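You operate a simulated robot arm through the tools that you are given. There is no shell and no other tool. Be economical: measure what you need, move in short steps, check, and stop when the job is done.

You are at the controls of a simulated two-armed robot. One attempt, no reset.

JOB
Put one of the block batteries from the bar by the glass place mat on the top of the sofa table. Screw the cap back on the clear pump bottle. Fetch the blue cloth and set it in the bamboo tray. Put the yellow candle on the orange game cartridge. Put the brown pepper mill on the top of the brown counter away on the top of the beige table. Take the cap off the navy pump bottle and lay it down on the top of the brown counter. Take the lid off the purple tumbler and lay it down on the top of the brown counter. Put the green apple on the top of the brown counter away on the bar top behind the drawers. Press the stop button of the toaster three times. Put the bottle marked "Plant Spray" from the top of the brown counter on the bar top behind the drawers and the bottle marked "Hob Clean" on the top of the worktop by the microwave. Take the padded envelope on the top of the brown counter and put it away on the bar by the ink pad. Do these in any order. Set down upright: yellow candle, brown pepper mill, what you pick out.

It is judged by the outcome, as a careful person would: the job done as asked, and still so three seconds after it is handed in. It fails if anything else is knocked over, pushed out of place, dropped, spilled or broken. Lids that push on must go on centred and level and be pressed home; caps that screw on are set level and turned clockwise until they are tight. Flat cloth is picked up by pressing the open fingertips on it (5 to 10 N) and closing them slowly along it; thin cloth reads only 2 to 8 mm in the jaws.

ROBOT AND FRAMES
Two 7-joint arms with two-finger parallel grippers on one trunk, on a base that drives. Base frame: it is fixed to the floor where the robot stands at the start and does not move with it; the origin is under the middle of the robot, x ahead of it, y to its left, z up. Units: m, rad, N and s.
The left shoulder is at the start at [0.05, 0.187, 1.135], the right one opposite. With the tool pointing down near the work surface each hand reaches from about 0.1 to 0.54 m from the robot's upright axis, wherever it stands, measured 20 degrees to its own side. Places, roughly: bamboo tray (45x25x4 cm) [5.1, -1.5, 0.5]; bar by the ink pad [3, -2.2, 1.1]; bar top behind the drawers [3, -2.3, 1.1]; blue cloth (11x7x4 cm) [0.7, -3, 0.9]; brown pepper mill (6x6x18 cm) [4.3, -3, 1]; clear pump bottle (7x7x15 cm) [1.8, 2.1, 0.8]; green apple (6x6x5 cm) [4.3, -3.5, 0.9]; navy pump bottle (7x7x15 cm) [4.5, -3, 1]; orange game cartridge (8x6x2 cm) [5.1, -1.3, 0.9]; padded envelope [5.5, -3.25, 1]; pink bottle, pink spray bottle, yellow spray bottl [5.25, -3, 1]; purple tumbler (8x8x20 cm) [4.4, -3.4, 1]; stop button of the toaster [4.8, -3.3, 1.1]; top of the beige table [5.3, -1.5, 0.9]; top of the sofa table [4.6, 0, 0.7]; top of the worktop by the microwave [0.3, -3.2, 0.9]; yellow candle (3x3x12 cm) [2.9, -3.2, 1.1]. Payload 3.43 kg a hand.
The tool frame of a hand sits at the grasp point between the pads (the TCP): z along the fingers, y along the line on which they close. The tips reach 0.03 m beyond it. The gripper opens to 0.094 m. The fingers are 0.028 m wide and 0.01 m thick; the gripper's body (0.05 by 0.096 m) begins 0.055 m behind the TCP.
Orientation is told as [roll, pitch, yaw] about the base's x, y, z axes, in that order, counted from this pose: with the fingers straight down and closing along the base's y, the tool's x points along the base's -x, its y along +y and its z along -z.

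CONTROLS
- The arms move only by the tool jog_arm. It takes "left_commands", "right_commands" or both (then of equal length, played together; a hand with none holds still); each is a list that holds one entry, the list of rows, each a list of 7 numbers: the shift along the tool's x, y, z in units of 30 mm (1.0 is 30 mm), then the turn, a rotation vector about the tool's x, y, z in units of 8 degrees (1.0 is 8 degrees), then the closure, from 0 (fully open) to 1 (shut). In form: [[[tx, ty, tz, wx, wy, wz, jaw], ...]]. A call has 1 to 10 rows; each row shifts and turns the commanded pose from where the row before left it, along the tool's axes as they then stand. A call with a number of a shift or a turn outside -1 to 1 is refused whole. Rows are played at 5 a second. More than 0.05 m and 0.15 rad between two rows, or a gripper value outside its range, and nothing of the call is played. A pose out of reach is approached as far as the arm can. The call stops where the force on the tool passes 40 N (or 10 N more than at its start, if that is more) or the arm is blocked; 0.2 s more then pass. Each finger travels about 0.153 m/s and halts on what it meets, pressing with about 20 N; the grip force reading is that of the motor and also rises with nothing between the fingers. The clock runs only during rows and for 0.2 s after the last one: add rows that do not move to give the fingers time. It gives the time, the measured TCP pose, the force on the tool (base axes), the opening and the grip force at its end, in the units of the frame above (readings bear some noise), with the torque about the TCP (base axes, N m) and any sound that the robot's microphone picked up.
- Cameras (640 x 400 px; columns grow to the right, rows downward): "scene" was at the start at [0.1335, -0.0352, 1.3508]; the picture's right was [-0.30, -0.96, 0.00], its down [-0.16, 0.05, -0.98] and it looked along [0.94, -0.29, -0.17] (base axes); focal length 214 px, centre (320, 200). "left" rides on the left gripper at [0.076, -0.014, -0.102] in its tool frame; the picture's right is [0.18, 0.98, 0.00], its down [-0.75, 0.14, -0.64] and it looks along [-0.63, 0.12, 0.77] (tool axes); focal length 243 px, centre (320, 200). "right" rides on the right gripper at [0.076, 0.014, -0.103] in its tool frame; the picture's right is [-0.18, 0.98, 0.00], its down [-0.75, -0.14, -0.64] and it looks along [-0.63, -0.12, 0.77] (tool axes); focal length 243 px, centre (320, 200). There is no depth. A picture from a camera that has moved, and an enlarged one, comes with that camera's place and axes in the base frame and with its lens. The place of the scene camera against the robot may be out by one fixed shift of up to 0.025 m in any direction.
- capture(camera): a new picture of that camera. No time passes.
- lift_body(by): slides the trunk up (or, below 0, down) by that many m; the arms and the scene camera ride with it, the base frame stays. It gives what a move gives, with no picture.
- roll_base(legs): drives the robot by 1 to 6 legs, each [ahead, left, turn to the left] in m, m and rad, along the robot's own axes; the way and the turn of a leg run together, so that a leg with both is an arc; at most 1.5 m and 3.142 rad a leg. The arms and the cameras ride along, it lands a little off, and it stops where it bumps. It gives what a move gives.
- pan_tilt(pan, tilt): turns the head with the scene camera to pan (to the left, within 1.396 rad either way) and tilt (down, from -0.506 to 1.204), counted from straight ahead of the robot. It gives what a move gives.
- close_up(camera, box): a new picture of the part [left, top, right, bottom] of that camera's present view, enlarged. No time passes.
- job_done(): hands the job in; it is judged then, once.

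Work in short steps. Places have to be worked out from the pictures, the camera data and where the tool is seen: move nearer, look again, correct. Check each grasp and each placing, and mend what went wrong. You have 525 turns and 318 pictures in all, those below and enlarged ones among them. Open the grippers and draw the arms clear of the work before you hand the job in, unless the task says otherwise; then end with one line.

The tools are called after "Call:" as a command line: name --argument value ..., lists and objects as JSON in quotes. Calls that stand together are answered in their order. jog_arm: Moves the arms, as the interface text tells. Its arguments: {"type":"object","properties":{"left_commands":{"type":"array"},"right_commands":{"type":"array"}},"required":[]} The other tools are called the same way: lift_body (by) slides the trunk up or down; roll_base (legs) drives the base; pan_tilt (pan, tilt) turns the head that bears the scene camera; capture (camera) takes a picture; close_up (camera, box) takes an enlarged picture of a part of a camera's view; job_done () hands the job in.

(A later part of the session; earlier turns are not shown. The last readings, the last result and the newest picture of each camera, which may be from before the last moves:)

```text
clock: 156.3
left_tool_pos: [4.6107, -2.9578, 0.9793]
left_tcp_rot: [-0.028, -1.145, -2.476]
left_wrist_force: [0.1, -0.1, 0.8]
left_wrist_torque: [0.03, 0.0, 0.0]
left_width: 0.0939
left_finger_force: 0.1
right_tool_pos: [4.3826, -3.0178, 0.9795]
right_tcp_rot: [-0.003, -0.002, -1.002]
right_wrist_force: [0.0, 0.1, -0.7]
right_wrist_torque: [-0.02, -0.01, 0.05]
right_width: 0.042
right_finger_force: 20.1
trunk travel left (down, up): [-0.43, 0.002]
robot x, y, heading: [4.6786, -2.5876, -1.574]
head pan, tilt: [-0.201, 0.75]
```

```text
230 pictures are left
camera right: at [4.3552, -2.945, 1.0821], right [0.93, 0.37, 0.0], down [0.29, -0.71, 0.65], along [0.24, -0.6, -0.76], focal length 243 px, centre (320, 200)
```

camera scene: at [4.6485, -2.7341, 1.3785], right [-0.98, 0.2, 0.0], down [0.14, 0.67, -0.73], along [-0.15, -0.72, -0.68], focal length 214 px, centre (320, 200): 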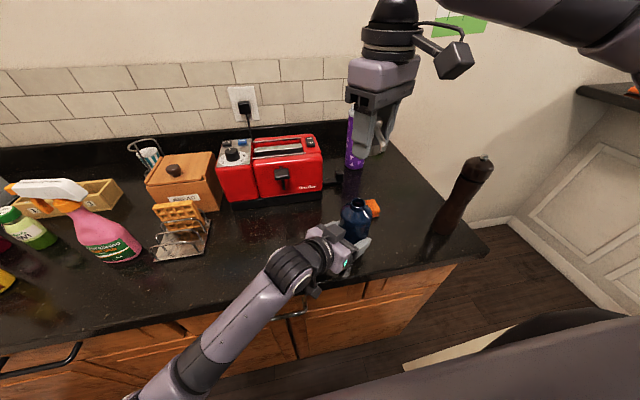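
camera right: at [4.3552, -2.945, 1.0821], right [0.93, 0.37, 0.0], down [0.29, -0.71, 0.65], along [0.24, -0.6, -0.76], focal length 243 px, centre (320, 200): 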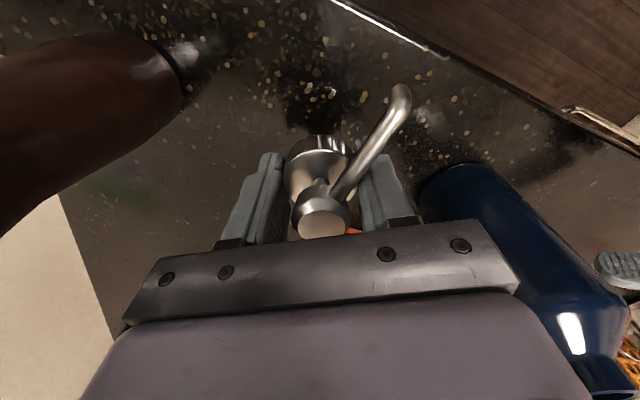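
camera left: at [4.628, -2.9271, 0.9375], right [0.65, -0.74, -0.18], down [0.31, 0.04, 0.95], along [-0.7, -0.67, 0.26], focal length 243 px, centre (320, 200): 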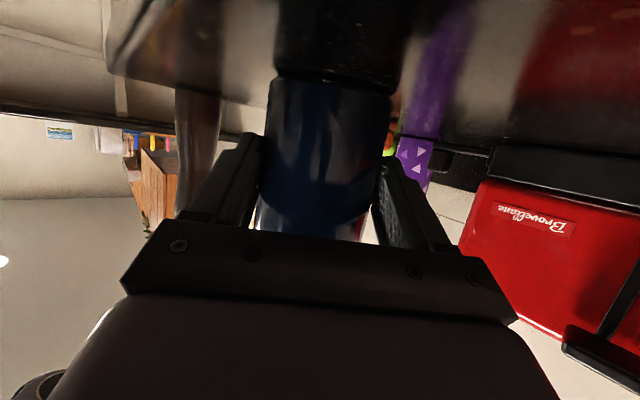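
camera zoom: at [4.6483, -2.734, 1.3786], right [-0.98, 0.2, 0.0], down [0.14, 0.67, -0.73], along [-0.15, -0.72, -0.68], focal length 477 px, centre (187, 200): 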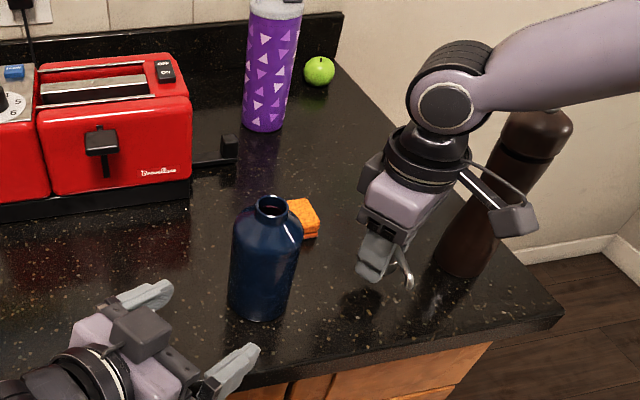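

Lower the cap gently onto the counter.

Call:
jog_arm --right_commands '[[[0, 0, 0.3, 0, 0, 0, 0.9], [0, 0, 0.3, 0, 0, 0, 0.9], [0, 0, 0.15, 0, 0, 0, 0.9], [0, 0, 0.1, 0, 0, 0, 0.9], [0, 0, 0.1, 0, 0, 0, 0.9], [0, 0, 0, 0, 0, 0, 0.9]]]'

Call:
close_up --camera "scene" --box '[330, 160, 450, 270]'

```text
clock: 157.8
left_tool_pos: [4.6112, -2.9575, 0.98]
left_tcp_rot: [-0.029, -1.146, -2.477]
left_wrist_force: [-0.4, 0.2, -0.6]
left_wrist_torque: [0.01, -0.01, -0.04]
left_width: 0.094
left_finger_force: 0.1
right_tool_pos: [4.384, -3.019, 0.9516]
right_tcp_rot: [-0.002, -0.003, -1.004]
right_wrist_force: [-0.2, 0.6, -0.7]
right_wrist_torque: [0.0, -0.02, 0.0]
right_width: 0.0414
right_finger_force: 19.6
trunk travel left (down, up): [-0.43, 0.002]
robot x, y, heading: [4.6768, -2.5893, -1.567]
head pan, tilt: [-0.201, 0.75]
```

```text
3.64 times, centred on (390, 215) of scene
camera zoom: at [4.6483, -2.7341, 1.3786], right [-0.98, 0.2, 0.0], down [0.14, 0.67, -0.73], along [-0.15, -0.72, -0.68], focal length 780 px, centre (66, 146)
```

zoom: 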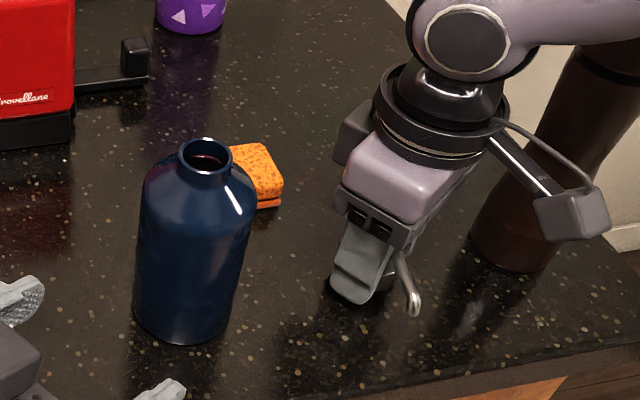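

Call:
jog_arm --right_commands '[[[0, 0, 0.1, 0, 0, 0, 0.9], [0, 0, 0.1, 0, 0, 0, 0.9], [0, 0, 0.1, 0, 0, 0, 0.9], [0, 0, 0, 0, 0, 0, 0.9]]]'

```text
clock: 158.8
left_tool_pos: [4.6108, -2.9577, 0.98]
left_tcp_rot: [-0.029, -1.145, -2.475]
left_wrist_force: [0.2, 0.9, 0.2]
left_wrist_torque: [-0.03, 0.0, -0.02]
left_width: 0.094
left_finger_force: 0.1
right_tool_pos: [4.3853, -3.019, 0.9424]
right_tcp_rot: [-0.001, -0.003, -1.005]
right_wrist_force: [0.1, 0.0, -0.2]
right_wrist_torque: [0.02, 0.02, 0.0]
right_width: 0.042
right_finger_force: 20.3
trunk travel left (down, up): [-0.43, 0.002]
robot x, y, heading: [4.6818, -2.5881, -1.57]
head pan, tilt: [-0.201, 0.75]
```

Still no contact; a few more millimetres.

Call:
jog_arm --right_commands '[[[0, 0, 0.1, 0, 0, 0, 0.9], [0, 0, 0.1, 0, 0, 0, 0.9], [0, 0, 0, 0, 0, 0, 0.9]]]'

Call:
close_up --camera "scene" --box '[330, 160, 450, 270]'

```text
clock: 159.7
left_tool_pos: [4.6114, -2.9559, 0.9797]
left_tcp_rot: [-0.025, -1.146, -2.483]
left_wrist_force: [0.4, 0.3, 0.2]
left_wrist_torque: [-0.01, 0.02, -0.01]
left_width: 0.094
left_finger_force: 0.0
right_tool_pos: [4.3856, -3.0191, 0.9402]
right_tcp_rot: [-0.008, -0.009, -1.003]
right_wrist_force: [-3.8, 8.4, 20.4]
right_wrist_torque: [0.7, -0.23, 0.14]
right_width: 0.0419
right_finger_force: 19.5
trunk travel left (down, up): [-0.43, 0.002]
robot x, y, heading: [4.6798, -2.5866, -1.569]
head pan, tilt: [-0.201, 0.75]
stopped in row 3 (right hand): the force on the tool passed its limit (the readings are from after the stop); the commanded pose is now the measured one
```

```text
3.64 times, centred on (390, 215) of scene
camera zoom: at [4.6486, -2.7314, 1.3787], right [-0.98, 0.2, 0.0], down [0.14, 0.67, -0.73], along [-0.15, -0.72, -0.68], focal length 780 px, centre (66, 146)
```

zoom: 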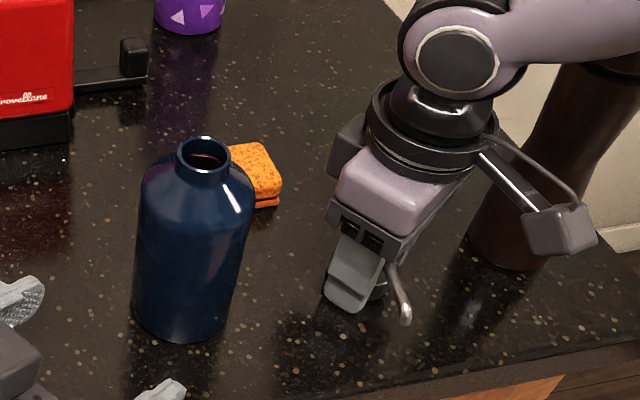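

Contact with the counter. I ease up 1 mm, open and withdraw upward.

Call:
jog_arm --right_commands '[[[0, 0, -0.04, 0, 0, 0, 0.9], [0, 0, 0, 0, 0, 0, 0.6], [0, 0, 0, 0, 0, 0, 0.35], [0, 0, 0, 0, 0, 0, 0.35], [0, 0, -0.5, 0, 0, 0, 0.35], [0, 0, -1, 0, 0, 0, 0.35], [0, 0, -1, 0, 0, 0, 0.35], [0, 0, -1, 0, 0, 0, 0.35], [0, 0, -1, 0, 0, 0, 0.35], [0, 0, -1, 0, 0, 0, 0.35]]]'

Call:
close_up --camera "scene" --box '[330, 160, 450, 270]'

Call:
capture --camera "right"

```text
clock: 161.9
left_tool_pos: [4.6108, -2.9581, 0.9794]
left_tcp_rot: [-0.028, -1.144, -2.478]
left_wrist_force: [0.2, -0.7, -1.0]
left_wrist_torque: [0.01, 0.02, 0.01]
left_width: 0.0942
left_finger_force: 0.0
right_tool_pos: [4.3842, -3.0182, 1.105]
right_tcp_rot: [-0.006, -0.01, -1.003]
right_wrist_force: [0.5, 0.0, -0.4]
right_wrist_torque: [-0.01, -0.01, 0.0]
right_width: 0.0611
right_finger_force: 0.0
trunk travel left (down, up): [-0.43, 0.002]
robot x, y, heading: [4.6762, -2.5857, -1.569]
head pan, tilt: [-0.201, 0.75]
```

```text
3.64 times, centred on (390, 215) of scene
camera zoom: at [4.6483, -2.7337, 1.3786], right [-0.98, 0.2, 0.0], down [0.14, 0.67, -0.73], along [-0.15, -0.72, -0.68], focal length 780 px, centre (66, 146)
```

zoom: 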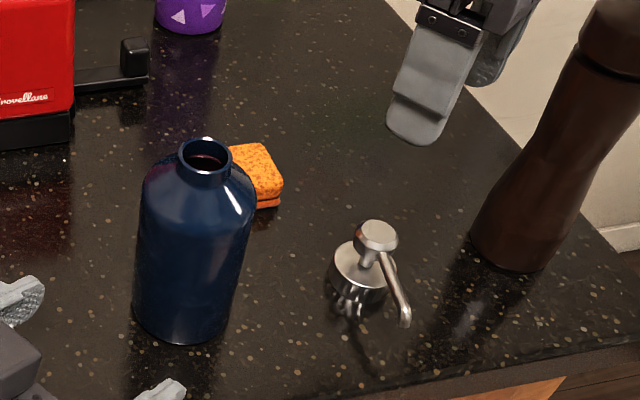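

```text
226 pictures are left
camera right: at [4.3552, -2.945, 1.2074], right [0.93, 0.37, 0.0], down [0.29, -0.71, 0.65], along [0.24, -0.6, -0.76], focal length 243 px, centre (320, 200)
```

right: 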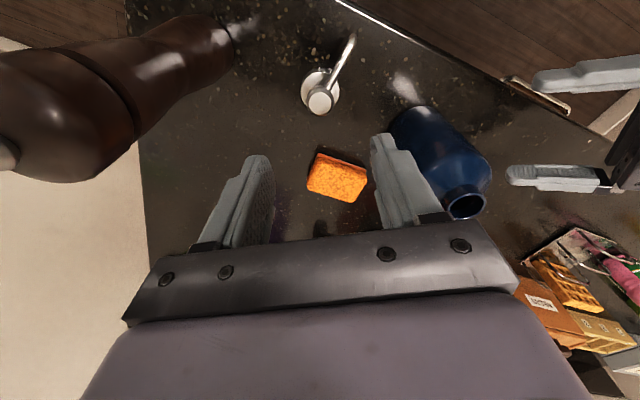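

The cap is off and resting. Next the pepper mill: I raise both hands clear, then shift the robot right.

Call:
jog_arm --left_commands '[[[-0.3, 0, -0.9, 0, 0, 0, 0], [-0.87, 0, -0.4, 0, 0, 0, 0], [-0.87, 0, -0.4, 0, 0, 0, 0], [-0.87, 0, -0.4, 0, 0, 0, 0], [-0.87, 0, -0.4, 0, 0, 0, 0], [-0.87, 0, -0.4, 0, 0, 0, 0]]]' --right_commands '[[[0, 0, -1, 0, 0, 0, 0], [0, 0, -1, 0, 0, 1, 0], [0, 0, -1, 0, 0, 1, 0], [0, 0, 0, 0, 0, 1, 0], [0, 0, 0, 0, 0, 1, 0], [0, 0, 0, 0, 0, 0, 0]]]'

Call:
roll_base --legs '[[0, -0.25, 0]]'

Call:
capture --camera "right"

Call:
capture --camera "scene"

```text
clock: 163.3
left_tool_pos: [4.6308, -2.9455, 1.1416]
left_tcp_rot: [-0.029, -1.144, -2.476]
left_wrist_force: [0.5, -0.3, -0.4]
left_wrist_torque: [-0.02, 0.0, 0.02]
left_width: 0.0939
left_finger_force: 0.1
right_tool_pos: [4.3843, -3.0183, 1.1963]
right_tcp_rot: [0.0, -0.008, -1.566]
right_wrist_force: [-0.4, 0.6, 0.7]
right_wrist_torque: [0.02, 0.01, 0.0]
right_width: 0.0941
right_finger_force: 0.1
trunk travel left (down, up): [-0.43, 0.002]
robot x, y, heading: [4.6801, -2.5857, -1.574]
head pan, tilt: [-0.201, 0.75]
```

```text
clock: 165.2
left_tool_pos: [4.3806, -2.9449, 1.1415]
left_tcp_rot: [-0.025, -1.143, -2.479]
left_wrist_force: [0.5, 0.4, -0.1]
left_wrist_torque: [-0.03, 0.02, 0.03]
left_width: 0.0942
left_finger_force: 0.0
right_tool_pos: [4.1343, -3.0188, 1.1956]
right_tcp_rot: [-0.001, -0.009, -1.562]
right_wrist_force: [0.1, 0.4, 0.1]
right_wrist_torque: [0.06, -0.03, 0.0]
right_width: 0.094
right_finger_force: 0.1
trunk travel left (down, up): [-0.43, 0.002]
robot x, y, heading: [4.429, -2.5867, -1.574]
head pan, tilt: [-0.201, 0.75]
```

```text
225 pictures are left
camera right: at [4.1477, -2.9413, 1.2973], right [0.98, -0.18, 0.0], down [-0.13, -0.75, 0.65], along [-0.11, -0.64, -0.76], focal length 243 px, centre (320, 200)
```

right: 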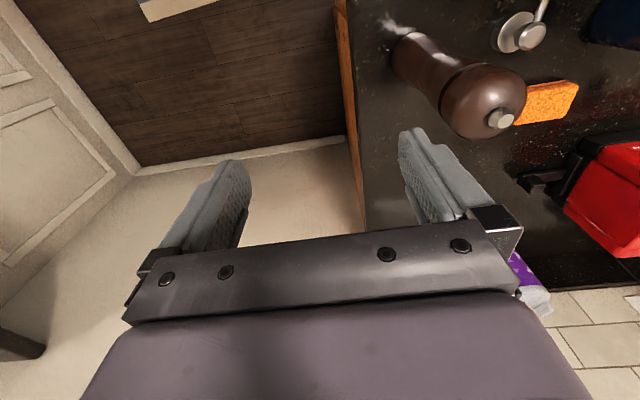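

```text
224 pictures are left
camera scene: at [4.3978, -2.7341, 1.3786], right [-0.98, 0.2, 0.0], down [0.14, 0.67, -0.73], along [-0.15, -0.72, -0.68], focal length 214 px, centre (320, 200)
```

scene: 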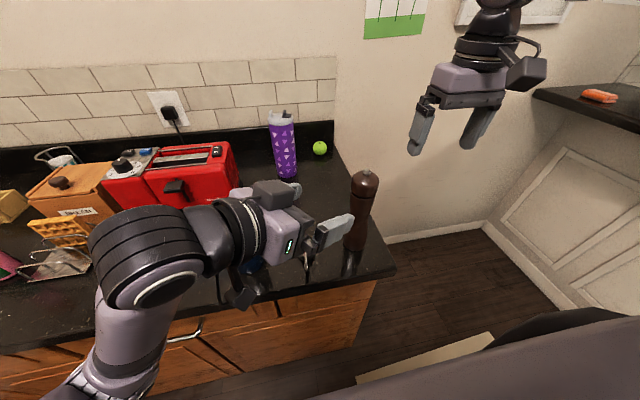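

Mill located at [4.262, -3.031], top 1.128. I pull the left hand back out of the way and move the right hand over the mill.

Call:
jog_arm --left_commands '[[[0, 0.5, -0.9, 0, 0, 0, 0], [0, 0.5, -0.9, 0, 0, 0, 0], [0, 0.5, -0.9, 0, 0, 0, 0], [0, 0.5, -0.9, 0, 0, 0, 0], [0, 0, 0, 0, 0, 0, 0], [0, 0, 0, 0, 0, 0, 0]]]' --right_commands '[[[0, 0, 0, 0, 0, 0, 0], [-0.1, 0.85, 0, 0, 0, 0, 0], [-0.1, 0.85, 0, 0, 0, 0, 0], [-0.1, 0.85, 0, 0, 0, 0, 0], [-0.1, 0.85, 0, 0, 0, 0, 0], [0, 0.85, 0, 0, 0, 0, 0]]]'

Call:
capture --camera "right"

```text
clock: 166.6
left_tool_pos: [4.4906, -2.9478, 1.1885]
left_tcp_rot: [-0.03, -1.143, -2.474]
left_wrist_force: [-0.5, 0.7, -0.5]
left_wrist_torque: [0.0, -0.01, -0.02]
left_width: 0.0943
left_finger_force: 0.1
left hand out of reach, approached as far as the arm can: row 3, 4
right_tool_pos: [4.2613, -3.0296, 1.1959]
right_tcp_rot: [0.0, -0.007, -1.564]
right_wrist_force: [0.1, 0.4, 0.2]
right_wrist_torque: [0.04, 0.03, 0.0]
right_width: 0.0941
right_finger_force: 0.0
trunk travel left (down, up): [-0.43, 0.002]
robot x, y, heading: [4.4269, -2.5822, -1.567]
head pan, tilt: [-0.201, 0.75]
```

```text
223 pictures are left
camera right: at [4.2758, -2.9524, 1.2975], right [0.98, -0.18, 0.0], down [-0.14, -0.75, 0.65], along [-0.11, -0.64, -0.76], focal length 243 px, centre (320, 200)
```

right: 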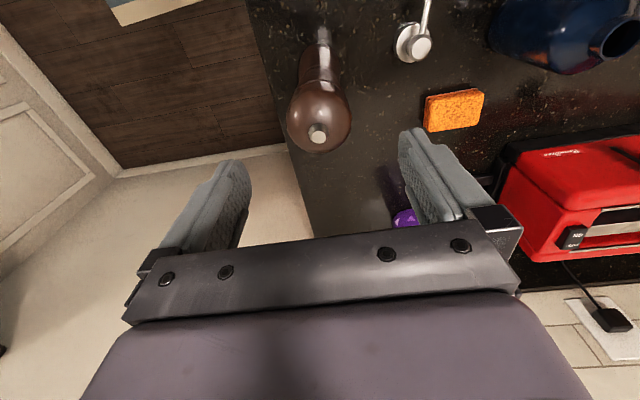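

Aligned. I go down onto the mill head and close.

Call:
jog_arm --right_commands '[[[0, 0, 1, 0, 0, 0, 0], [0, 0, 1, 0, 0, 0, 0], [0, 0, 1, 0, 0, 0, 0], [0, 0, 0.85, 0, 0, 0, 0], [0, 0, 0, 0, 0, 0, 0.2], [0, 0, 0, 0, 0, 0, 0.5], [0, 0, 0, 0, 0, 0, 0.9], [0, 0, 0, 0, 0, 0, 0.9], [0, 0, -0.5, 0, 0, 0, 0.9], [0, 0, -1, 0, 0, 0, 0.9]]]'

Call:
capture --camera "right"

Call:
capture --camera "scene"

```text
clock: 168.8
left_tool_pos: [4.4916, -2.9468, 1.1884]
left_tcp_rot: [-0.028, -1.145, -2.477]
left_wrist_force: [0.6, 1.4, -0.7]
left_wrist_torque: [0.0, -0.02, 0.0]
left_width: 0.094
left_finger_force: 0.1
right_tool_pos: [4.262, -3.0316, 1.1242]
right_tcp_rot: [0.002, -0.009, -1.562]
right_wrist_force: [0.1, -0.4, -3.5]
right_wrist_torque: [0.01, 0.02, 0.01]
right_width: 0.051
right_finger_force: 20.1
trunk travel left (down, up): [-0.43, 0.002]
robot x, y, heading: [4.4275, -2.586, -1.568]
head pan, tilt: [-0.201, 0.75]
```

```text
222 pictures are left
camera right: at [4.276, -2.9534, 1.2267], right [0.98, -0.17, 0.0], down [-0.13, -0.75, 0.65], along [-0.11, -0.64, -0.76], focal length 243 px, centre (320, 200)
```

right: 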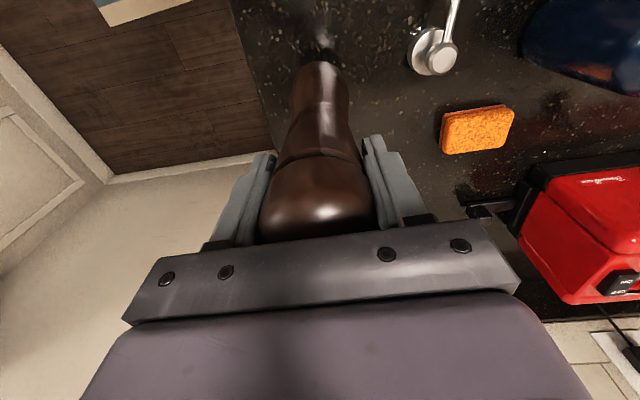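

```text
221 pictures are left
camera scene: at [4.3985, -2.734, 1.3785], right [-0.98, 0.2, 0.0], down [0.14, 0.67, -0.73], along [-0.15, -0.72, -0.68], focal length 214 px, centre (320, 200)
```

scene: 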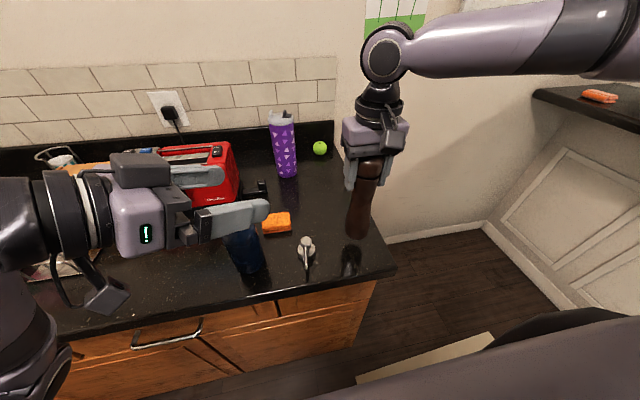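

Mill is held. I raise it, back away from the counter and drive to the west side of the beige table.

Call:
jog_arm --right_commands '[[[0, 0, -1, 0, 0, 0, 0.9], [0, 0, -1, 0, 0, 0, 0.9], [0.5, 0, -0.6, 0, 0, 0, 0.9], [1, 0, 0, 0, 0, 0, 0.9], [1, 0, 0, 0, 0, 0, 0.9]]]'

Call:
roll_base --legs '[[-0.6, -0.1, 0], [-0.55, 0, 0], [0, 0, 1.571]]'

Call:
pan_tilt --pan -0.1 --tilt 0.7

Call:
capture --camera "scene"

```text
clock: 170.0
left_tool_pos: [4.4918, -2.9466, 1.1882]
left_tcp_rot: [-0.028, -1.144, -2.477]
left_wrist_force: [0.6, 0.9, -0.3]
left_wrist_torque: [0.02, -0.03, 0.03]
left_width: 0.0937
left_finger_force: 0.1
right_tool_pos: [4.2623, -2.9542, 1.2003]
right_tcp_rot: [0.0, -0.01, -1.562]
right_wrist_force: [0.4, 1.8, -1.6]
right_wrist_torque: [-0.03, -0.04, 0.01]
right_width: 0.0513
right_finger_force: 19.7
trunk travel left (down, up): [-0.43, 0.002]
robot x, y, heading: [4.4277, -2.5884, -1.572]
head pan, tilt: [-0.201, 0.75]
```

```text
clock: 180.0
left_tool_pos: [4.6899, -1.3734, 1.1893]
left_tcp_rot: [-0.028, -1.145, -0.899]
left_wrist_force: [-0.8, 0.1, -0.4]
left_wrist_torque: [-0.02, 0.01, 0.0]
left_width: 0.094
left_finger_force: 0.0
right_tool_pos: [4.6987, -1.6017, 1.2006]
right_tcp_rot: [-0.001, -0.011, 0.016]
right_wrist_force: [-0.3, 1.2, -2.5]
right_wrist_torque: [-0.05, 0.0, 0.03]
right_width: 0.0512
right_finger_force: 20.0
trunk travel left (down, up): [-0.43, 0.002]
robot x, y, heading: [4.3303, -1.4385, 0.006]
head pan, tilt: [-0.201, 0.75]
```

```text
clock: 180.7
left_tool_pos: [4.6899, -1.3736, 1.1893]
left_tcp_rot: [-0.028, -1.146, -0.901]
left_wrist_force: [-0.1, 0.1, 1.0]
left_wrist_torque: [-0.02, -0.02, -0.02]
left_width: 0.0941
left_finger_force: 0.1
right_tool_pos: [4.6985, -1.6025, 1.1998]
right_tcp_rot: [0.0, -0.008, 0.016]
right_wrist_force: [-1.0, -0.1, -1.9]
right_wrist_torque: [0.01, 0.03, -0.02]
right_width: 0.0512
right_finger_force: 19.6
trunk travel left (down, up): [-0.43, 0.002]
robot x, y, heading: [4.3289, -1.4378, 0.007]
head pan, tilt: [-0.099, 0.7]
```

```text
220 pictures are left
camera scene: at [4.4592, -1.453, 1.3828], right [-0.09, -1.0, 0.0], down [-0.64, 0.06, -0.76], along [0.76, -0.07, -0.64], focal length 214 px, centre (320, 200)
```

scene: 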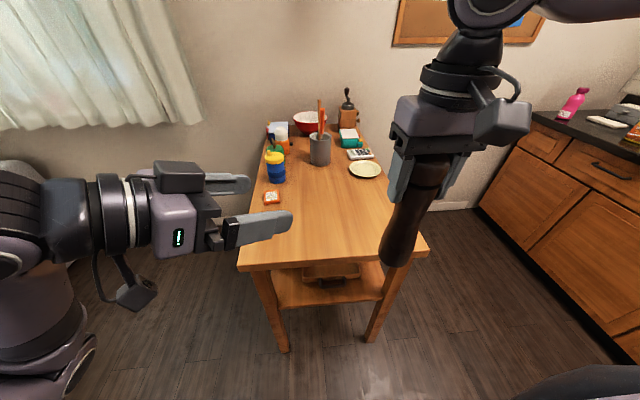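

Table spans about x 4.80 up, y -1.80..-1.27. I go ahead 0.09 m and place the mill near [4.93, -1.66].

Call:
roll_base --legs '[[0.09, 0, 0]]'

Call:
jog_arm --right_commands '[[[-0.9, -0.4, 0, 0, 0, 0, 0.9], [-0.9, -0.4, 0, 0, 0, 0, 0.9], [-0.9, -0.4, 0, 0, 0, 0, 0.9], [-0.9, -0.4, 0.5, 0, 0, 0, 0.9], [-0.9, -0.4, 1, 0, 0, 0, 0.9], [0, 0, 1, 0, 0, 0, 0.9], [0, 0, 0, 0, 0, 0, 0.9]]]'

Call:
capture --camera "scene"

Call:
capture --camera "right"

```text
clock: 181.8
left_tool_pos: [4.7785, -1.3722, 1.1889]
left_tcp_rot: [-0.028, -1.145, -0.898]
left_wrist_force: [-0.1, 0.9, -0.2]
left_wrist_torque: [-0.02, -0.02, -0.02]
left_width: 0.0939
left_finger_force: 0.1
right_tool_pos: [4.7889, -1.6025, 1.1999]
right_tcp_rot: [0.0, -0.009, 0.016]
right_wrist_force: [0.3, -1.1, -2.4]
right_wrist_torque: [-0.01, 0.01, 0.01]
right_width: 0.0516
right_finger_force: 19.9
trunk travel left (down, up): [-0.43, 0.002]
robot x, y, heading: [4.4198, -1.4394, 0.008]
head pan, tilt: [-0.099, 0.7]
```

```text
clock: 183.4
left_tool_pos: [4.7782, -1.3723, 1.189]
left_tcp_rot: [-0.028, -1.146, -0.9]
left_wrist_force: [-0.1, -0.5, -0.4]
left_wrist_torque: [-0.01, 0.01, -0.02]
left_width: 0.0938
left_finger_force: 0.1
right_tool_pos: [4.9247, -1.6587, 1.1272]
right_tcp_rot: [0.0, -0.011, 0.017]
right_wrist_force: [0.8, -0.5, -2.8]
right_wrist_torque: [0.0, 0.02, -0.03]
right_width: 0.0512
right_finger_force: 20.4
trunk travel left (down, up): [-0.43, 0.002]
robot x, y, heading: [4.4138, -1.4372, 0.01]
head pan, tilt: [-0.099, 0.7]
```

```text
219 pictures are left
camera scene: at [4.548, -1.4523, 1.3828], right [-0.09, -1.0, 0.0], down [-0.64, 0.06, -0.76], along [0.76, -0.07, -0.64], focal length 214 px, centre (320, 200)
```

scene: 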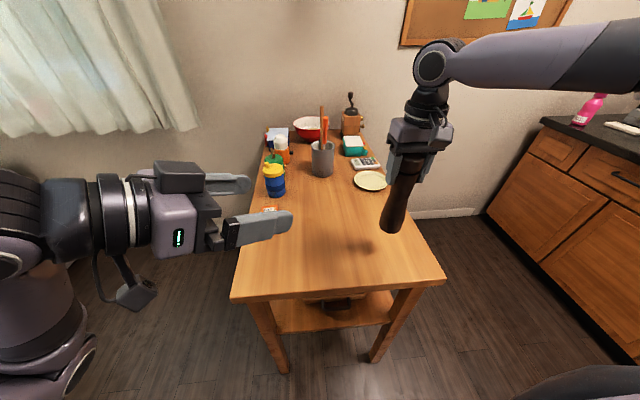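

```text
218 pictures are left
camera right: at [4.8467, -1.6454, 1.2296], right [0.17, 0.99, 0.0], down [0.75, -0.13, 0.65], along [0.64, -0.11, -0.76], focal length 243 px, centre (320, 200)
```

right: 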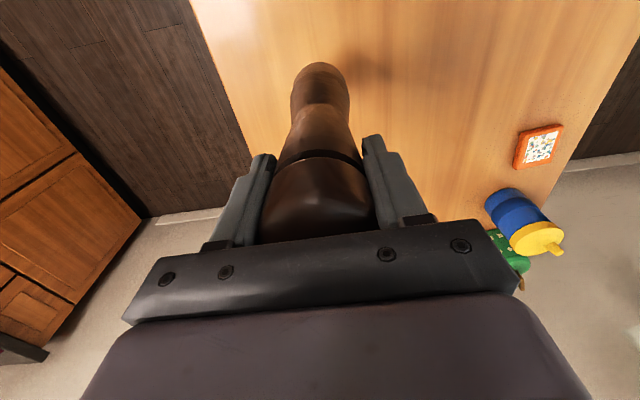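

Mill hangs above the table; lowering.

Call:
jog_arm --right_commands '[[[0, 0, 0.8, 0, 0, 0, 0.9], [0, 0, 0.6, 0, 0, 0, 0.9], [0, 0, 0.15, 0, 0, 0, 0.9], [0, 0, 0.15, 0, 0, 0, 0.9], [0, 0, 0.15, 0, 0, 0, 0.9], [0, 0, 0, 0, 0, 0, 0.9]]]'

Call:
close_up --camera "scene" --box '[340, 120, 480, 260]'

```text
clock: 184.8
left_tool_pos: [4.7777, -1.3715, 1.189]
left_tcp_rot: [-0.028, -1.145, -0.899]
left_wrist_force: [0.3, 0.9, -0.1]
left_wrist_torque: [0.02, 0.01, 0.03]
left_width: 0.094
left_finger_force: 0.1
right_tool_pos: [4.9241, -1.6595, 1.0714]
right_tcp_rot: [-0.001, -0.009, 0.015]
right_wrist_force: [0.5, -0.1, -1.3]
right_wrist_torque: [0.04, 0.0, 0.0]
right_width: 0.0515
right_finger_force: 19.7
trunk travel left (down, up): [-0.43, 0.002]
robot x, y, heading: [4.4178, -1.4363, 0.007]
head pan, tilt: [-0.099, 0.7]
```

```text
2.86 times, centred on (410, 190) of scene
camera zoom: at [4.5479, -1.4523, 1.3828], right [-0.09, -1.0, 0.0], down [-0.64, 0.06, -0.76], along [0.76, -0.07, -0.64], focal length 613 px, centre (63, 229)
```

zoom: 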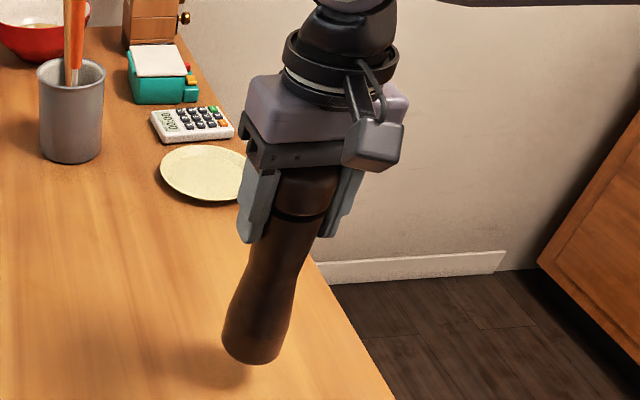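

Call:
jog_arm --right_commands '[[[0, 0, 0.2, 0, 0, 0, 0.9], [0, 0, 0.15, 0, 0, 0, 0.9], [0, 0, 0.1, 0, 0, 0, 0.9], [0, 0, 0.1, 0, 0, 0, 0.9], [0, 0, 0, 0, 0, 0, 0.9]]]'

```text
clock: 186.0
left_tool_pos: [4.7788, -1.3714, 1.1889]
left_tcp_rot: [-0.028, -1.145, -0.899]
left_wrist_force: [0.3, -0.8, 0.2]
left_wrist_torque: [-0.03, 0.01, 0.0]
left_width: 0.0937
left_finger_force: 0.0
right_tool_pos: [4.9247, -1.6595, 1.0538]
right_tcp_rot: [0.0, -0.008, 0.016]
right_wrist_force: [0.2, 0.0, -2.9]
right_wrist_torque: [0.0, 0.02, 0.01]
right_width: 0.0514
right_finger_force: 19.9
trunk travel left (down, up): [-0.43, 0.002]
robot x, y, heading: [4.4217, -1.4373, 0.005]
head pan, tilt: [-0.099, 0.7]
```

Not in contact yet; continue in small steps.

Call:
jog_arm --right_commands '[[[0, 0, 0.15, 0, 0, 0, 0.9], [0, 0, 0.1, 0, 0, 0, 0.9], [0, 0, 0.1, 0, 0, 0, 0.9], [0, 0, 0, 0, 0, 0, 0.9]]]'

Call:
close_up --camera "scene" --box '[340, 120, 480, 260]'

```text
clock: 187.0
left_tool_pos: [4.778, -1.3718, 1.1884]
left_tcp_rot: [-0.028, -1.145, -0.898]
left_wrist_force: [-0.8, 0.0, -0.5]
left_wrist_torque: [0.0, 0.02, -0.03]
left_width: 0.094
left_finger_force: 0.1
right_tool_pos: [4.9236, -1.6593, 1.0418]
right_tcp_rot: [-0.001, -0.008, 0.014]
right_wrist_force: [1.1, -0.1, -3.1]
right_wrist_torque: [-0.02, 0.02, 0.0]
right_width: 0.0513
right_finger_force: 20.1
trunk travel left (down, up): [-0.43, 0.002]
robot x, y, heading: [4.42, -1.436, 0.011]
head pan, tilt: [-0.099, 0.7]
```

```text
2.86 times, centred on (410, 190) of scene
camera zoom: at [4.5479, -1.4523, 1.3828], right [-0.09, -1.0, 0.0], down [-0.64, 0.06, -0.76], along [0.76, -0.07, -0.64], focal length 613 px, centre (63, 229)
```

zoom: 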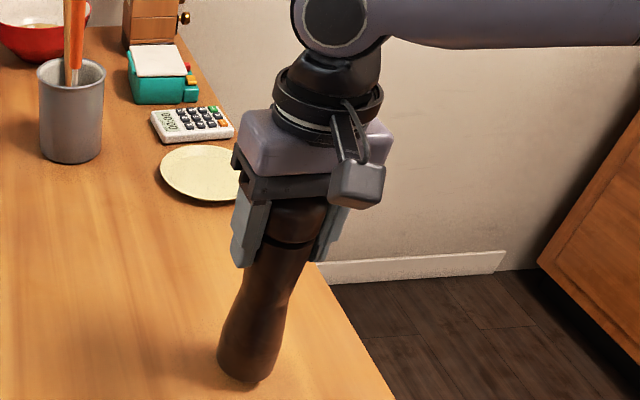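

Call:
jog_arm --right_commands '[[[0, 0, 0.1, 0, 0, 0, 0.9], [0, 0, 0.1, 0, 0, 0, 0.9], [0, 0, 0.08, 0, 0, 0, 0.9], [0, 0, 0, 0, 0, 0, 0.9]]]'

```text
clock: 188.0
left_tool_pos: [4.7789, -1.3736, 1.1882]
left_tcp_rot: [-0.028, -1.144, -0.897]
left_wrist_force: [-0.3, -0.2, 0.0]
left_wrist_torque: [0.04, 0.0, 0.02]
left_width: 0.0942
left_finger_force: 0.0
right_tool_pos: [4.925, -1.6583, 1.0356]
right_tcp_rot: [0.001, -0.01, 0.015]
right_wrist_force: [0.7, 0.5, -2.8]
right_wrist_torque: [0.0, -0.01, -0.02]
right_width: 0.0513
right_finger_force: 20.5
trunk travel left (down, up): [-0.43, 0.002]
robot x, y, heading: [4.4166, -1.4421, 0.006]
head pan, tilt: [-0.099, 0.7]
```

Call:
jog_arm --right_commands '[[[0, 0, 0.1, 0, 0, 0, 0.9], [0, 0, 0.1, 0, 0, 0, 0.9], [0, 0, 0.08, 0, 0, 0, 0.9], [0, 0, 0, 0, 0, 0, 0.9]]]'

Call:
close_up --camera "scene" --box '[340, 120, 480, 260]'

```text
clock: 189.0
left_tool_pos: [4.7778, -1.3711, 1.1896]
left_tcp_rot: [-0.029, -1.146, -0.901]
left_wrist_force: [-0.6, -0.2, -0.1]
left_wrist_torque: [-0.02, 0.02, -0.03]
left_width: 0.094
left_finger_force: 0.2
right_tool_pos: [4.9251, -1.6595, 1.0293]
right_tcp_rot: [-0.001, -0.013, 0.016]
right_wrist_force: [-0.7, -0.7, 6.8]
right_wrist_torque: [-0.13, 0.27, 0.02]
right_width: 0.0512
right_finger_force: 19.8
trunk travel left (down, up): [-0.43, 0.002]
robot x, y, heading: [4.4188, -1.4417, 0.009]
head pan, tilt: [-0.099, 0.7]
```

```text
2.86 times, centred on (410, 190) of scene
camera zoom: at [4.5471, -1.452, 1.383], right [-0.09, -1.0, 0.0], down [-0.64, 0.06, -0.77], along [0.76, -0.07, -0.64], focal length 613 px, centre (63, 229)
```

zoom: 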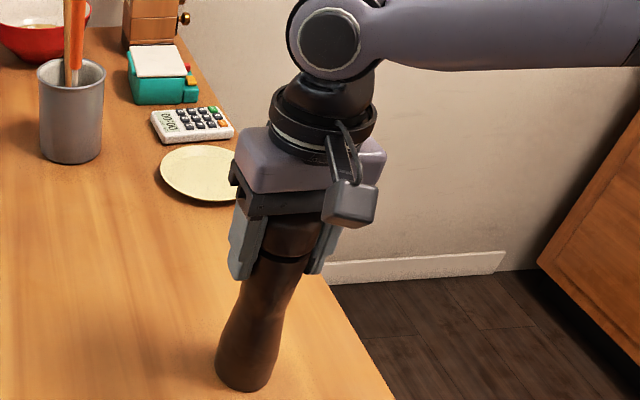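

Contact (table z≈0.86). Release and rise.

Call:
jog_arm --right_commands '[[[0, 0, 0, 0, 0, 0, 0.6], [0, 0, 0, 0, 0, 0, 0.3], [0, 0, 0, 0, 0, 0, 0], [0, 0, 0, 0, 0, 0, 0], [0, 0, -1, 0, 0, 0, 0], [0, 0, -1, 0, 0, 0, 0], [0, 0, -1, 0, 0, 0, 0], [0, 0, -1, 0, 0, 0, 0], [0, 0, -1, 0, 0, 0, 0], [0.5, 0, -1, 0, 0, 0, 0]]]'

Call:
jog_arm --right_commands '[[[1, 0, -0.2, 0, 0, 0, 0], [1, 0, 0, 0, 0, 0, 0], [1, 0, 0, 0, 0, 0, 0], [1, 0, 0, 0, 0, 0, 0]]]'

Call:
capture --camera "scene"

```text
clock: 191.2
left_tool_pos: [4.7768, -1.3722, 1.19]
left_tcp_rot: [-0.027, -1.145, -0.901]
left_wrist_force: [1.0, 0.1, -0.3]
left_wrist_torque: [-0.02, -0.01, 0.02]
left_width: 0.0938
left_finger_force: 0.1
right_tool_pos: [4.906, -1.66, 1.208]
right_tcp_rot: [0.001, -0.011, 0.015]
right_wrist_force: [-0.7, 0.7, -0.1]
right_wrist_torque: [-0.04, 0.01, -0.01]
right_width: 0.094
right_finger_force: 0.1
trunk travel left (down, up): [-0.43, 0.002]
robot x, y, heading: [4.4186, -1.4362, 0.007]
head pan, tilt: [-0.099, 0.7]
```

```text
clock: 192.2
left_tool_pos: [4.7772, -1.372, 1.1886]
left_tcp_rot: [-0.029, -1.145, -0.9]
left_wrist_force: [0.6, -0.8, 0.3]
left_wrist_torque: [-0.03, 0.01, 0.0]
left_width: 0.094
left_finger_force: 0.1
right_tool_pos: [4.787, -1.6613, 1.2105]
right_tcp_rot: [0.0, -0.01, 0.014]
right_wrist_force: [0.2, 0.5, 0.7]
right_wrist_torque: [0.01, -0.03, 0.0]
right_width: 0.0942
right_finger_force: 0.1
trunk travel left (down, up): [-0.43, 0.002]
robot x, y, heading: [4.4182, -1.436, 0.006]
head pan, tilt: [-0.099, 0.7]
```

```text
214 pictures are left
camera scene: at [4.5472, -1.4523, 1.3829], right [-0.09, -1.0, 0.0], down [-0.64, 0.06, -0.77], along [0.76, -0.07, -0.64], focal length 214 px, centre (320, 200)
```

scene: 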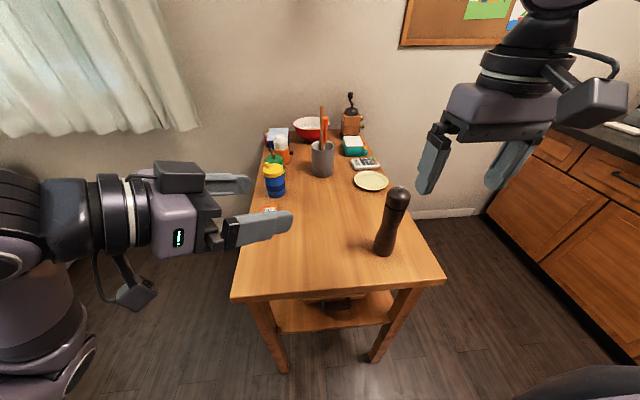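

The mill stands. Now back to the counter for the tumbler: I back off, turn right and drive up, slightly right of before.

Call:
roll_base --legs '[[-0.15, 0, 0], [0, 0, -1.571], [1.1, 0.0, 0]]'

Call:
pan_tilt --pan 0.0 --tilt 0.6

Call:
capture --camera "scene"

```text
clock: 202.6
left_tool_pos: [4.3819, -2.9022, 1.1893]
left_tcp_rot: [-0.027, -1.145, -2.43]
left_wrist_force: [-0.7, -0.3, 0.1]
left_wrist_torque: [0.01, -0.02, -0.03]
left_width: 0.0939
left_finger_force: 0.1
right_tool_pos: [4.0926, -2.9248, 1.2115]
right_tcp_rot: [0.001, -0.007, -1.515]
right_wrist_force: [0.5, -1.0, 1.0]
right_wrist_torque: [-0.02, 0.01, -0.01]
right_width: 0.0941
right_finger_force: 0.1
trunk travel left (down, up): [-0.43, 0.002]
robot x, y, heading: [4.3007, -2.5444, -1.52]
head pan, tilt: [-0.099, 0.7]
```

```text
clock: 203.3
left_tool_pos: [4.3807, -2.9018, 1.1892]
left_tcp_rot: [-0.029, -1.145, -2.428]
left_wrist_force: [0.6, -0.2, -0.2]
left_wrist_torque: [-0.02, 0.02, -0.02]
left_width: 0.0942
left_finger_force: 0.1
right_tool_pos: [4.0935, -2.9243, 1.2118]
right_tcp_rot: [-0.001, -0.01, -1.516]
right_wrist_force: [0.1, 0.6, 0.7]
right_wrist_torque: [0.01, 0.01, -0.01]
right_width: 0.0941
right_finger_force: 0.0
trunk travel left (down, up): [-0.43, 0.002]
robot x, y, heading: [4.3032, -2.5472, -1.526]
head pan, tilt: [0.0, 0.6]
```

```text
213 pictures are left
camera scene: at [4.2954, -2.7001, 1.3914], right [-1.0, -0.05, 0.0], down [-0.03, 0.56, -0.82], along [0.04, -0.82, -0.57], focal length 214 px, centre (320, 200)
```

scene: 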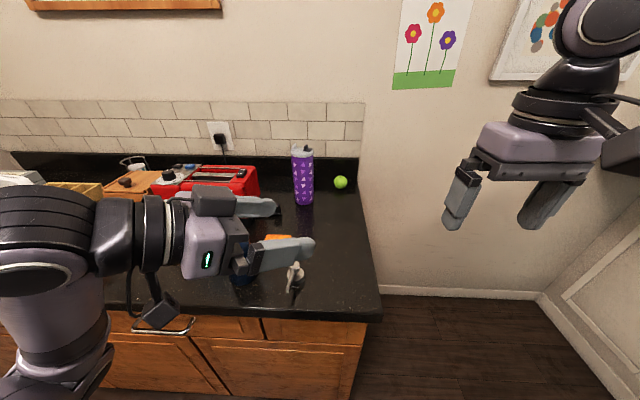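

I turn the left hand to point straight forward toward the tumbler while easing ahead.

Call:
jog_arm --left_commands '[[[-0.2, 0, 0.4, -0.87, 0, -0.4, 0], [-0.2, 0, 0.4, -0.87, 0, -0.4, 0], [-0.2, 0, 0.4, -0.87, 0, -0.4, 0], [-0.2, 0, 0.4, -0.87, 0, -0.4, 0], [-0.2, 0, 0.4, -0.87, 0, -0.4, 0], [-0.2, 0, 0.4, -0.87, 0, -0.4, 0], [0, 0, 0, 0, 0, 0, 0]]]'

Call:
capture --camera "left"

Call:
capture --camera "scene"

```text
clock: 204.9
left_tool_pos: [4.341, -2.9696, 1.1914]
left_tcp_rot: [-0.027, -1.135, -1.629]
left_wrist_force: [0.1, 0.2, -0.9]
left_wrist_torque: [0.01, 0.0, 0.02]
left_width: 0.0939
left_finger_force: 0.1
right_tool_pos: [4.0919, -2.9238, 1.2113]
right_tcp_rot: [-0.001, -0.012, -1.516]
right_wrist_force: [0.0, 0.4, -0.2]
right_wrist_torque: [0.0, -0.05, 0.03]
right_width: 0.094
right_finger_force: 0.0
trunk travel left (down, up): [-0.43, 0.002]
robot x, y, heading: [4.3033, -2.5456, -1.526]
head pan, tilt: [0.0, 0.6]
```

```text
212 pictures are left
camera left: at [4.3372, -2.8418, 1.1674], right [0.98, 0.0, -0.18], down [0.17, 0.25, 0.95], along [0.04, -0.97, 0.25], focal length 243 px, centre (320, 200)
```

left: 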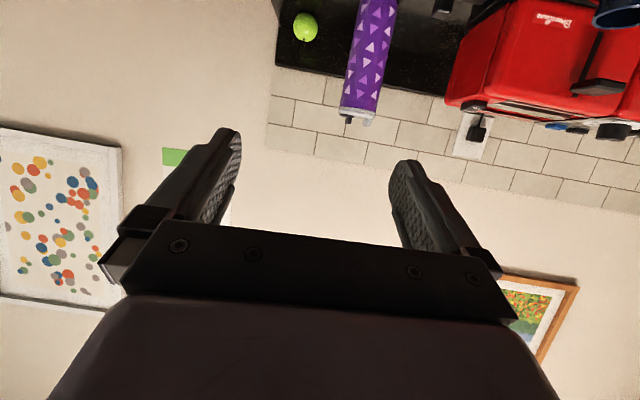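

```text
211 pictures are left
camera scene: at [4.2952, -2.7, 1.3914], right [-1.0, -0.05, 0.0], down [-0.03, 0.56, -0.83], along [0.04, -0.82, -0.56], focal length 214 px, centre (320, 200)
```

scene: 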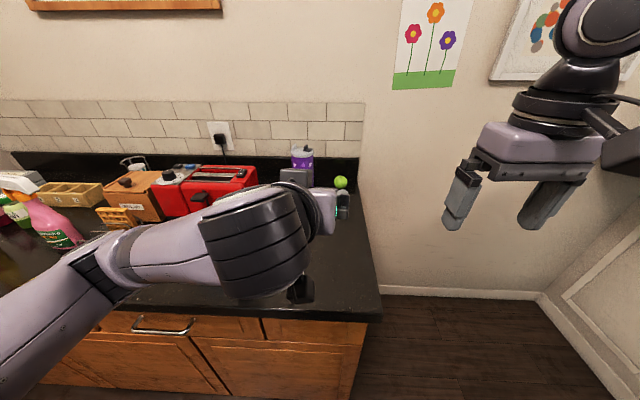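

The left forearm would pass close over the navy bottle, so I'll fetch the tumbler with the right hand instead. First I turn the left hand back to pointing down, and raise it.

Call:
jog_arm --left_commands '[[[0, 0.5, -0.6, 0, 1, 0, 0], [0, 0.5, -0.6, 0, 1, 0, 0], [0, 0.5, -0.5, 0, 1, 0, 0], [0, 0.5, -0.3, 0, 1, 0, 0], [0, 0.5, 0, 0, 1, 0, 0], [0, 0.5, 0, 0, 1, 0, 0], [0, 0.5, 0, 0, 1, 0, 0], [0, 0.5, 0, 0, 1, 0, 0]]]'

Call:
roll_base --legs '[[0, 0.22, -0.045]]'

Call:
capture --camera "scene"

```text
clock: 206.7
left_tool_pos: [4.4651, -2.9296, 1.2246]
left_tcp_rot: [-0.013, -0.016, -1.654]
left_wrist_force: [0.0, -0.3, 0.1]
left_wrist_torque: [0.01, -0.02, 0.02]
left_width: 0.0937
left_finger_force: 0.2
right_tool_pos: [4.0934, -2.9241, 1.2106]
right_tcp_rot: [-0.001, -0.011, -1.515]
right_wrist_force: [-0.3, 0.4, 0.7]
right_wrist_torque: [-0.01, 0.01, -0.01]
right_width: 0.0941
right_finger_force: 0.2
trunk travel left (down, up): [-0.43, 0.002]
robot x, y, heading: [4.2999, -2.5446, -1.523]
head pan, tilt: [0.0, 0.6]
```

```text
clock: 208.4
left_tool_pos: [4.6684, -2.9302, 1.2241]
left_tcp_rot: [-0.011, -0.017, -1.698]
left_wrist_force: [-0.4, -0.6, -0.2]
left_wrist_torque: [-0.01, 0.03, 0.0]
left_width: 0.094
left_finger_force: 0.1
right_tool_pos: [4.2983, -2.9085, 1.2118]
right_tcp_rot: [-0.001, -0.011, -1.557]
right_wrist_force: [0.4, -1.0, 0.5]
right_wrist_torque: [-0.02, 0.01, 0.01]
right_width: 0.0938
right_finger_force: 0.1
trunk travel left (down, up): [-0.43, 0.002]
robot x, y, heading: [4.5234, -2.5349, -1.566]
head pan, tilt: [0.0, 0.6]
```

```text
210 pictures are left
camera scene: at [4.5109, -2.6944, 1.3914], right [-1.0, 0.0, 0.0], down [0.0, 0.56, -0.83], along [0.0, -0.83, -0.56], focal length 214 px, centre (320, 200)
```

scene: 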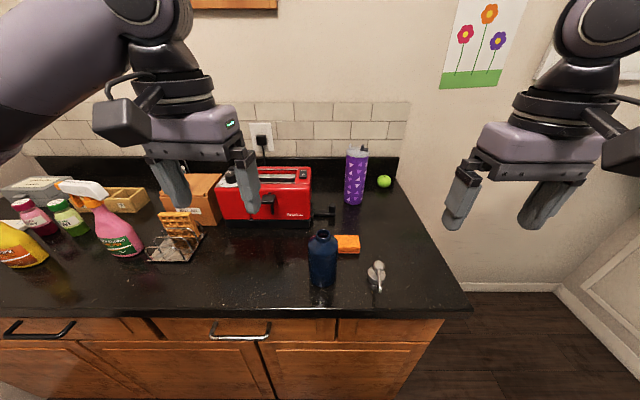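

Now pitch the right hand to near-horizontal.

Call:
jog_arm --right_commands '[[[0.2, -0.3, 0.5, 0, -1, 0, 0], [0.2, -0.3, 0.5, 0, -1, 0, 0], [0.2, -0.2, 0.5, 0, -1, 0, 0], [0.2, 0, 0.5, 0, -1, 0, 0], [0.2, 0, 0.5, 0, -1, 0, 0], [0.2, 0, 0.5, 0, -1, 0, 0], [0.2, 0, 0.5, 0, -1, 0, 0], [0.2, 0, 0.3, 0, -1, 0, 0], [0, 0, 0, 0, 0, 0, 0]]]'

Call:
capture --camera "right"

Call:
capture --camera "scene"

```text
clock: 210.4
left_tool_pos: [4.6685, -2.9307, 1.2237]
left_tcp_rot: [-0.011, -0.018, -1.698]
left_wrist_force: [0.6, 0.0, 0.1]
left_wrist_torque: [0.0, -0.07, 0.0]
left_width: 0.0939
left_finger_force: 0.0
right_tool_pos: [4.2714, -2.9803, 1.1035]
right_tcp_rot: [0.005, -1.128, -1.559]
right_wrist_force: [-0.6, -0.7, 0.2]
right_wrist_torque: [-0.02, -0.04, 0.01]
right_width: 0.0942
right_finger_force: 0.1
right hand out of reach, approached as far as the arm can: row 5, 6, 7, 8
trunk travel left (down, up): [-0.43, 0.002]
robot x, y, heading: [4.5274, -2.5391, -1.566]
head pan, tilt: [0.0, 0.6]
```

```text
209 pictures are left
camera right: at [4.2854, -2.8548, 1.079], right [0.98, -0.07, 0.17], down [-0.15, 0.26, 0.96], along [-0.11, -0.96, 0.24], focal length 243 px, centre (320, 200)
```

right: 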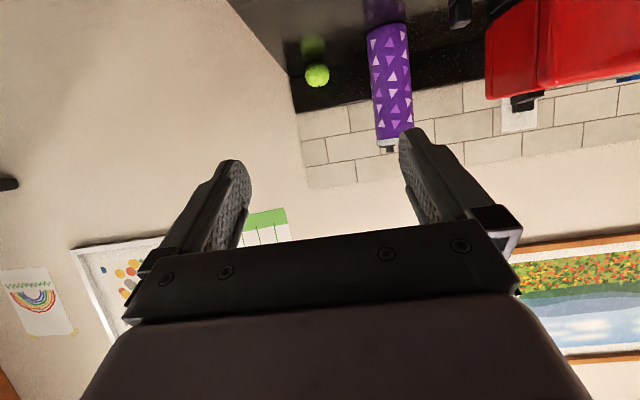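

```text
208 pictures are left
camera scene: at [4.5103, -2.6942, 1.3915], right [-1.0, 0.0, 0.0], down [0.0, 0.56, -0.83], along [0.0, -0.83, -0.56], focal length 214 px, centre (320, 200)
```

scene: 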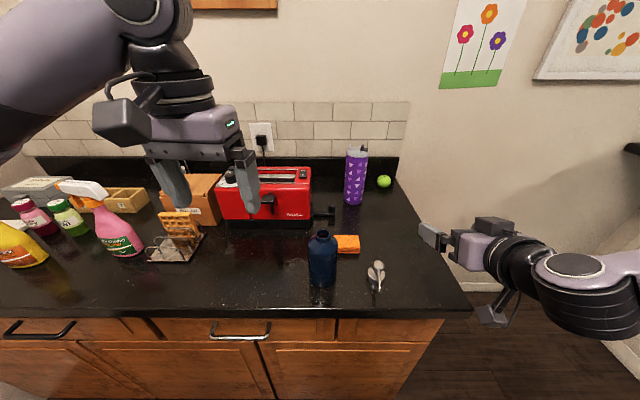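

Right hand is horizontal with its elbow in free space. Tumbler axis ≈ [4.401, -3.38]. I drive 0.08 ahead, then yaw the hand 15° left, and advance partway.

Call:
roll_base --legs '[[0.08, 0, 0]]'

Call:
jog_arm --right_commands '[[[0, 0.4, 0, -0.87, 0, -0.4, 0], [0, 0.4, 0, -0.87, 0, -0.4, 0], [-0.2, 0.3, 0.75, 0, 0, 0, 0], [-0.2, 0.3, 0.75, 0, 0, 0, 0], [-0.2, 0, 0.75, 0, 0, 0, 0], [-0.2, 0, 0.75, 0, 0, 0, 0], [0, 0, 0, 0, 0, 0, 0]]]'

Call:
capture --camera "right"

Call:
capture --camera "scene"

```text
clock: 211.4
left_tool_pos: [4.6695, -3.0089, 1.2242]
left_tcp_rot: [-0.013, -0.018, -1.697]
left_wrist_force: [-0.1, -0.3, 0.6]
left_wrist_torque: [0.05, -0.03, -0.01]
left_width: 0.094
left_finger_force: 0.0
right_tool_pos: [4.2738, -3.0592, 1.1025]
right_tcp_rot: [0.0, -1.127, -1.558]
right_wrist_force: [0.3, -1.3, 0.2]
right_wrist_torque: [-0.02, 0.02, 0.0]
right_width: 0.094
right_finger_force: 0.0
trunk travel left (down, up): [-0.43, 0.002]
robot x, y, heading: [4.5232, -2.62, -1.566]
head pan, tilt: [0.0, 0.6]
```

```text
clock: 213.0
left_tool_pos: [4.6692, -3.0085, 1.2245]
left_tcp_rot: [-0.01, -0.019, -1.697]
left_wrist_force: [-0.2, -0.1, -0.6]
left_wrist_torque: [0.03, 0.0, 0.0]
left_width: 0.0939
left_finger_force: 0.1
right_tool_pos: [4.3398, -3.1401, 1.0864]
right_tcp_rot: [0.01, -1.128, -1.296]
right_wrist_force: [0.3, 0.2, 0.6]
right_wrist_torque: [0.0, -0.03, 0.02]
right_width: 0.094
right_finger_force: 0.1
trunk travel left (down, up): [-0.43, 0.002]
robot x, y, heading: [4.526, -2.6186, -1.561]
head pan, tilt: [0.0, 0.6]
```

```text
207 pictures are left
camera right: at [4.3201, -3.016, 1.062], right [0.97, 0.2, 0.17], down [-0.21, 0.21, 0.96], along [0.15, -0.96, 0.24], focal length 243 px, centre (320, 200)
```

right: 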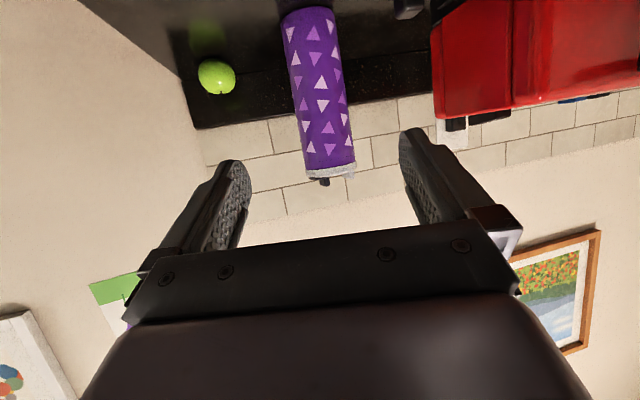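

```text
206 pictures are left
camera scene: at [4.5106, -2.7725, 1.3915], right [-1.0, -0.01, 0.0], down [0.0, 0.56, -0.83], along [0.0, -0.83, -0.56], focal length 214 px, centre (320, 200)
```

scene: 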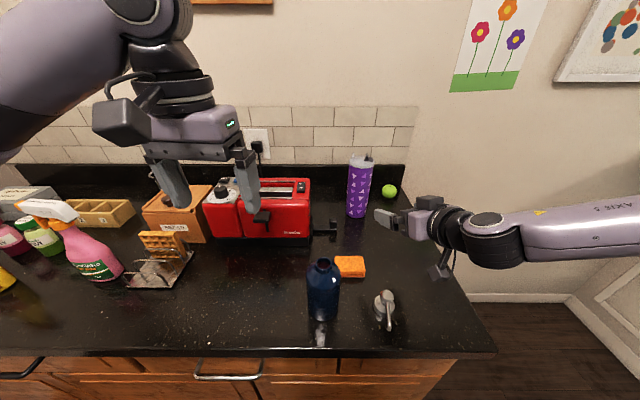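

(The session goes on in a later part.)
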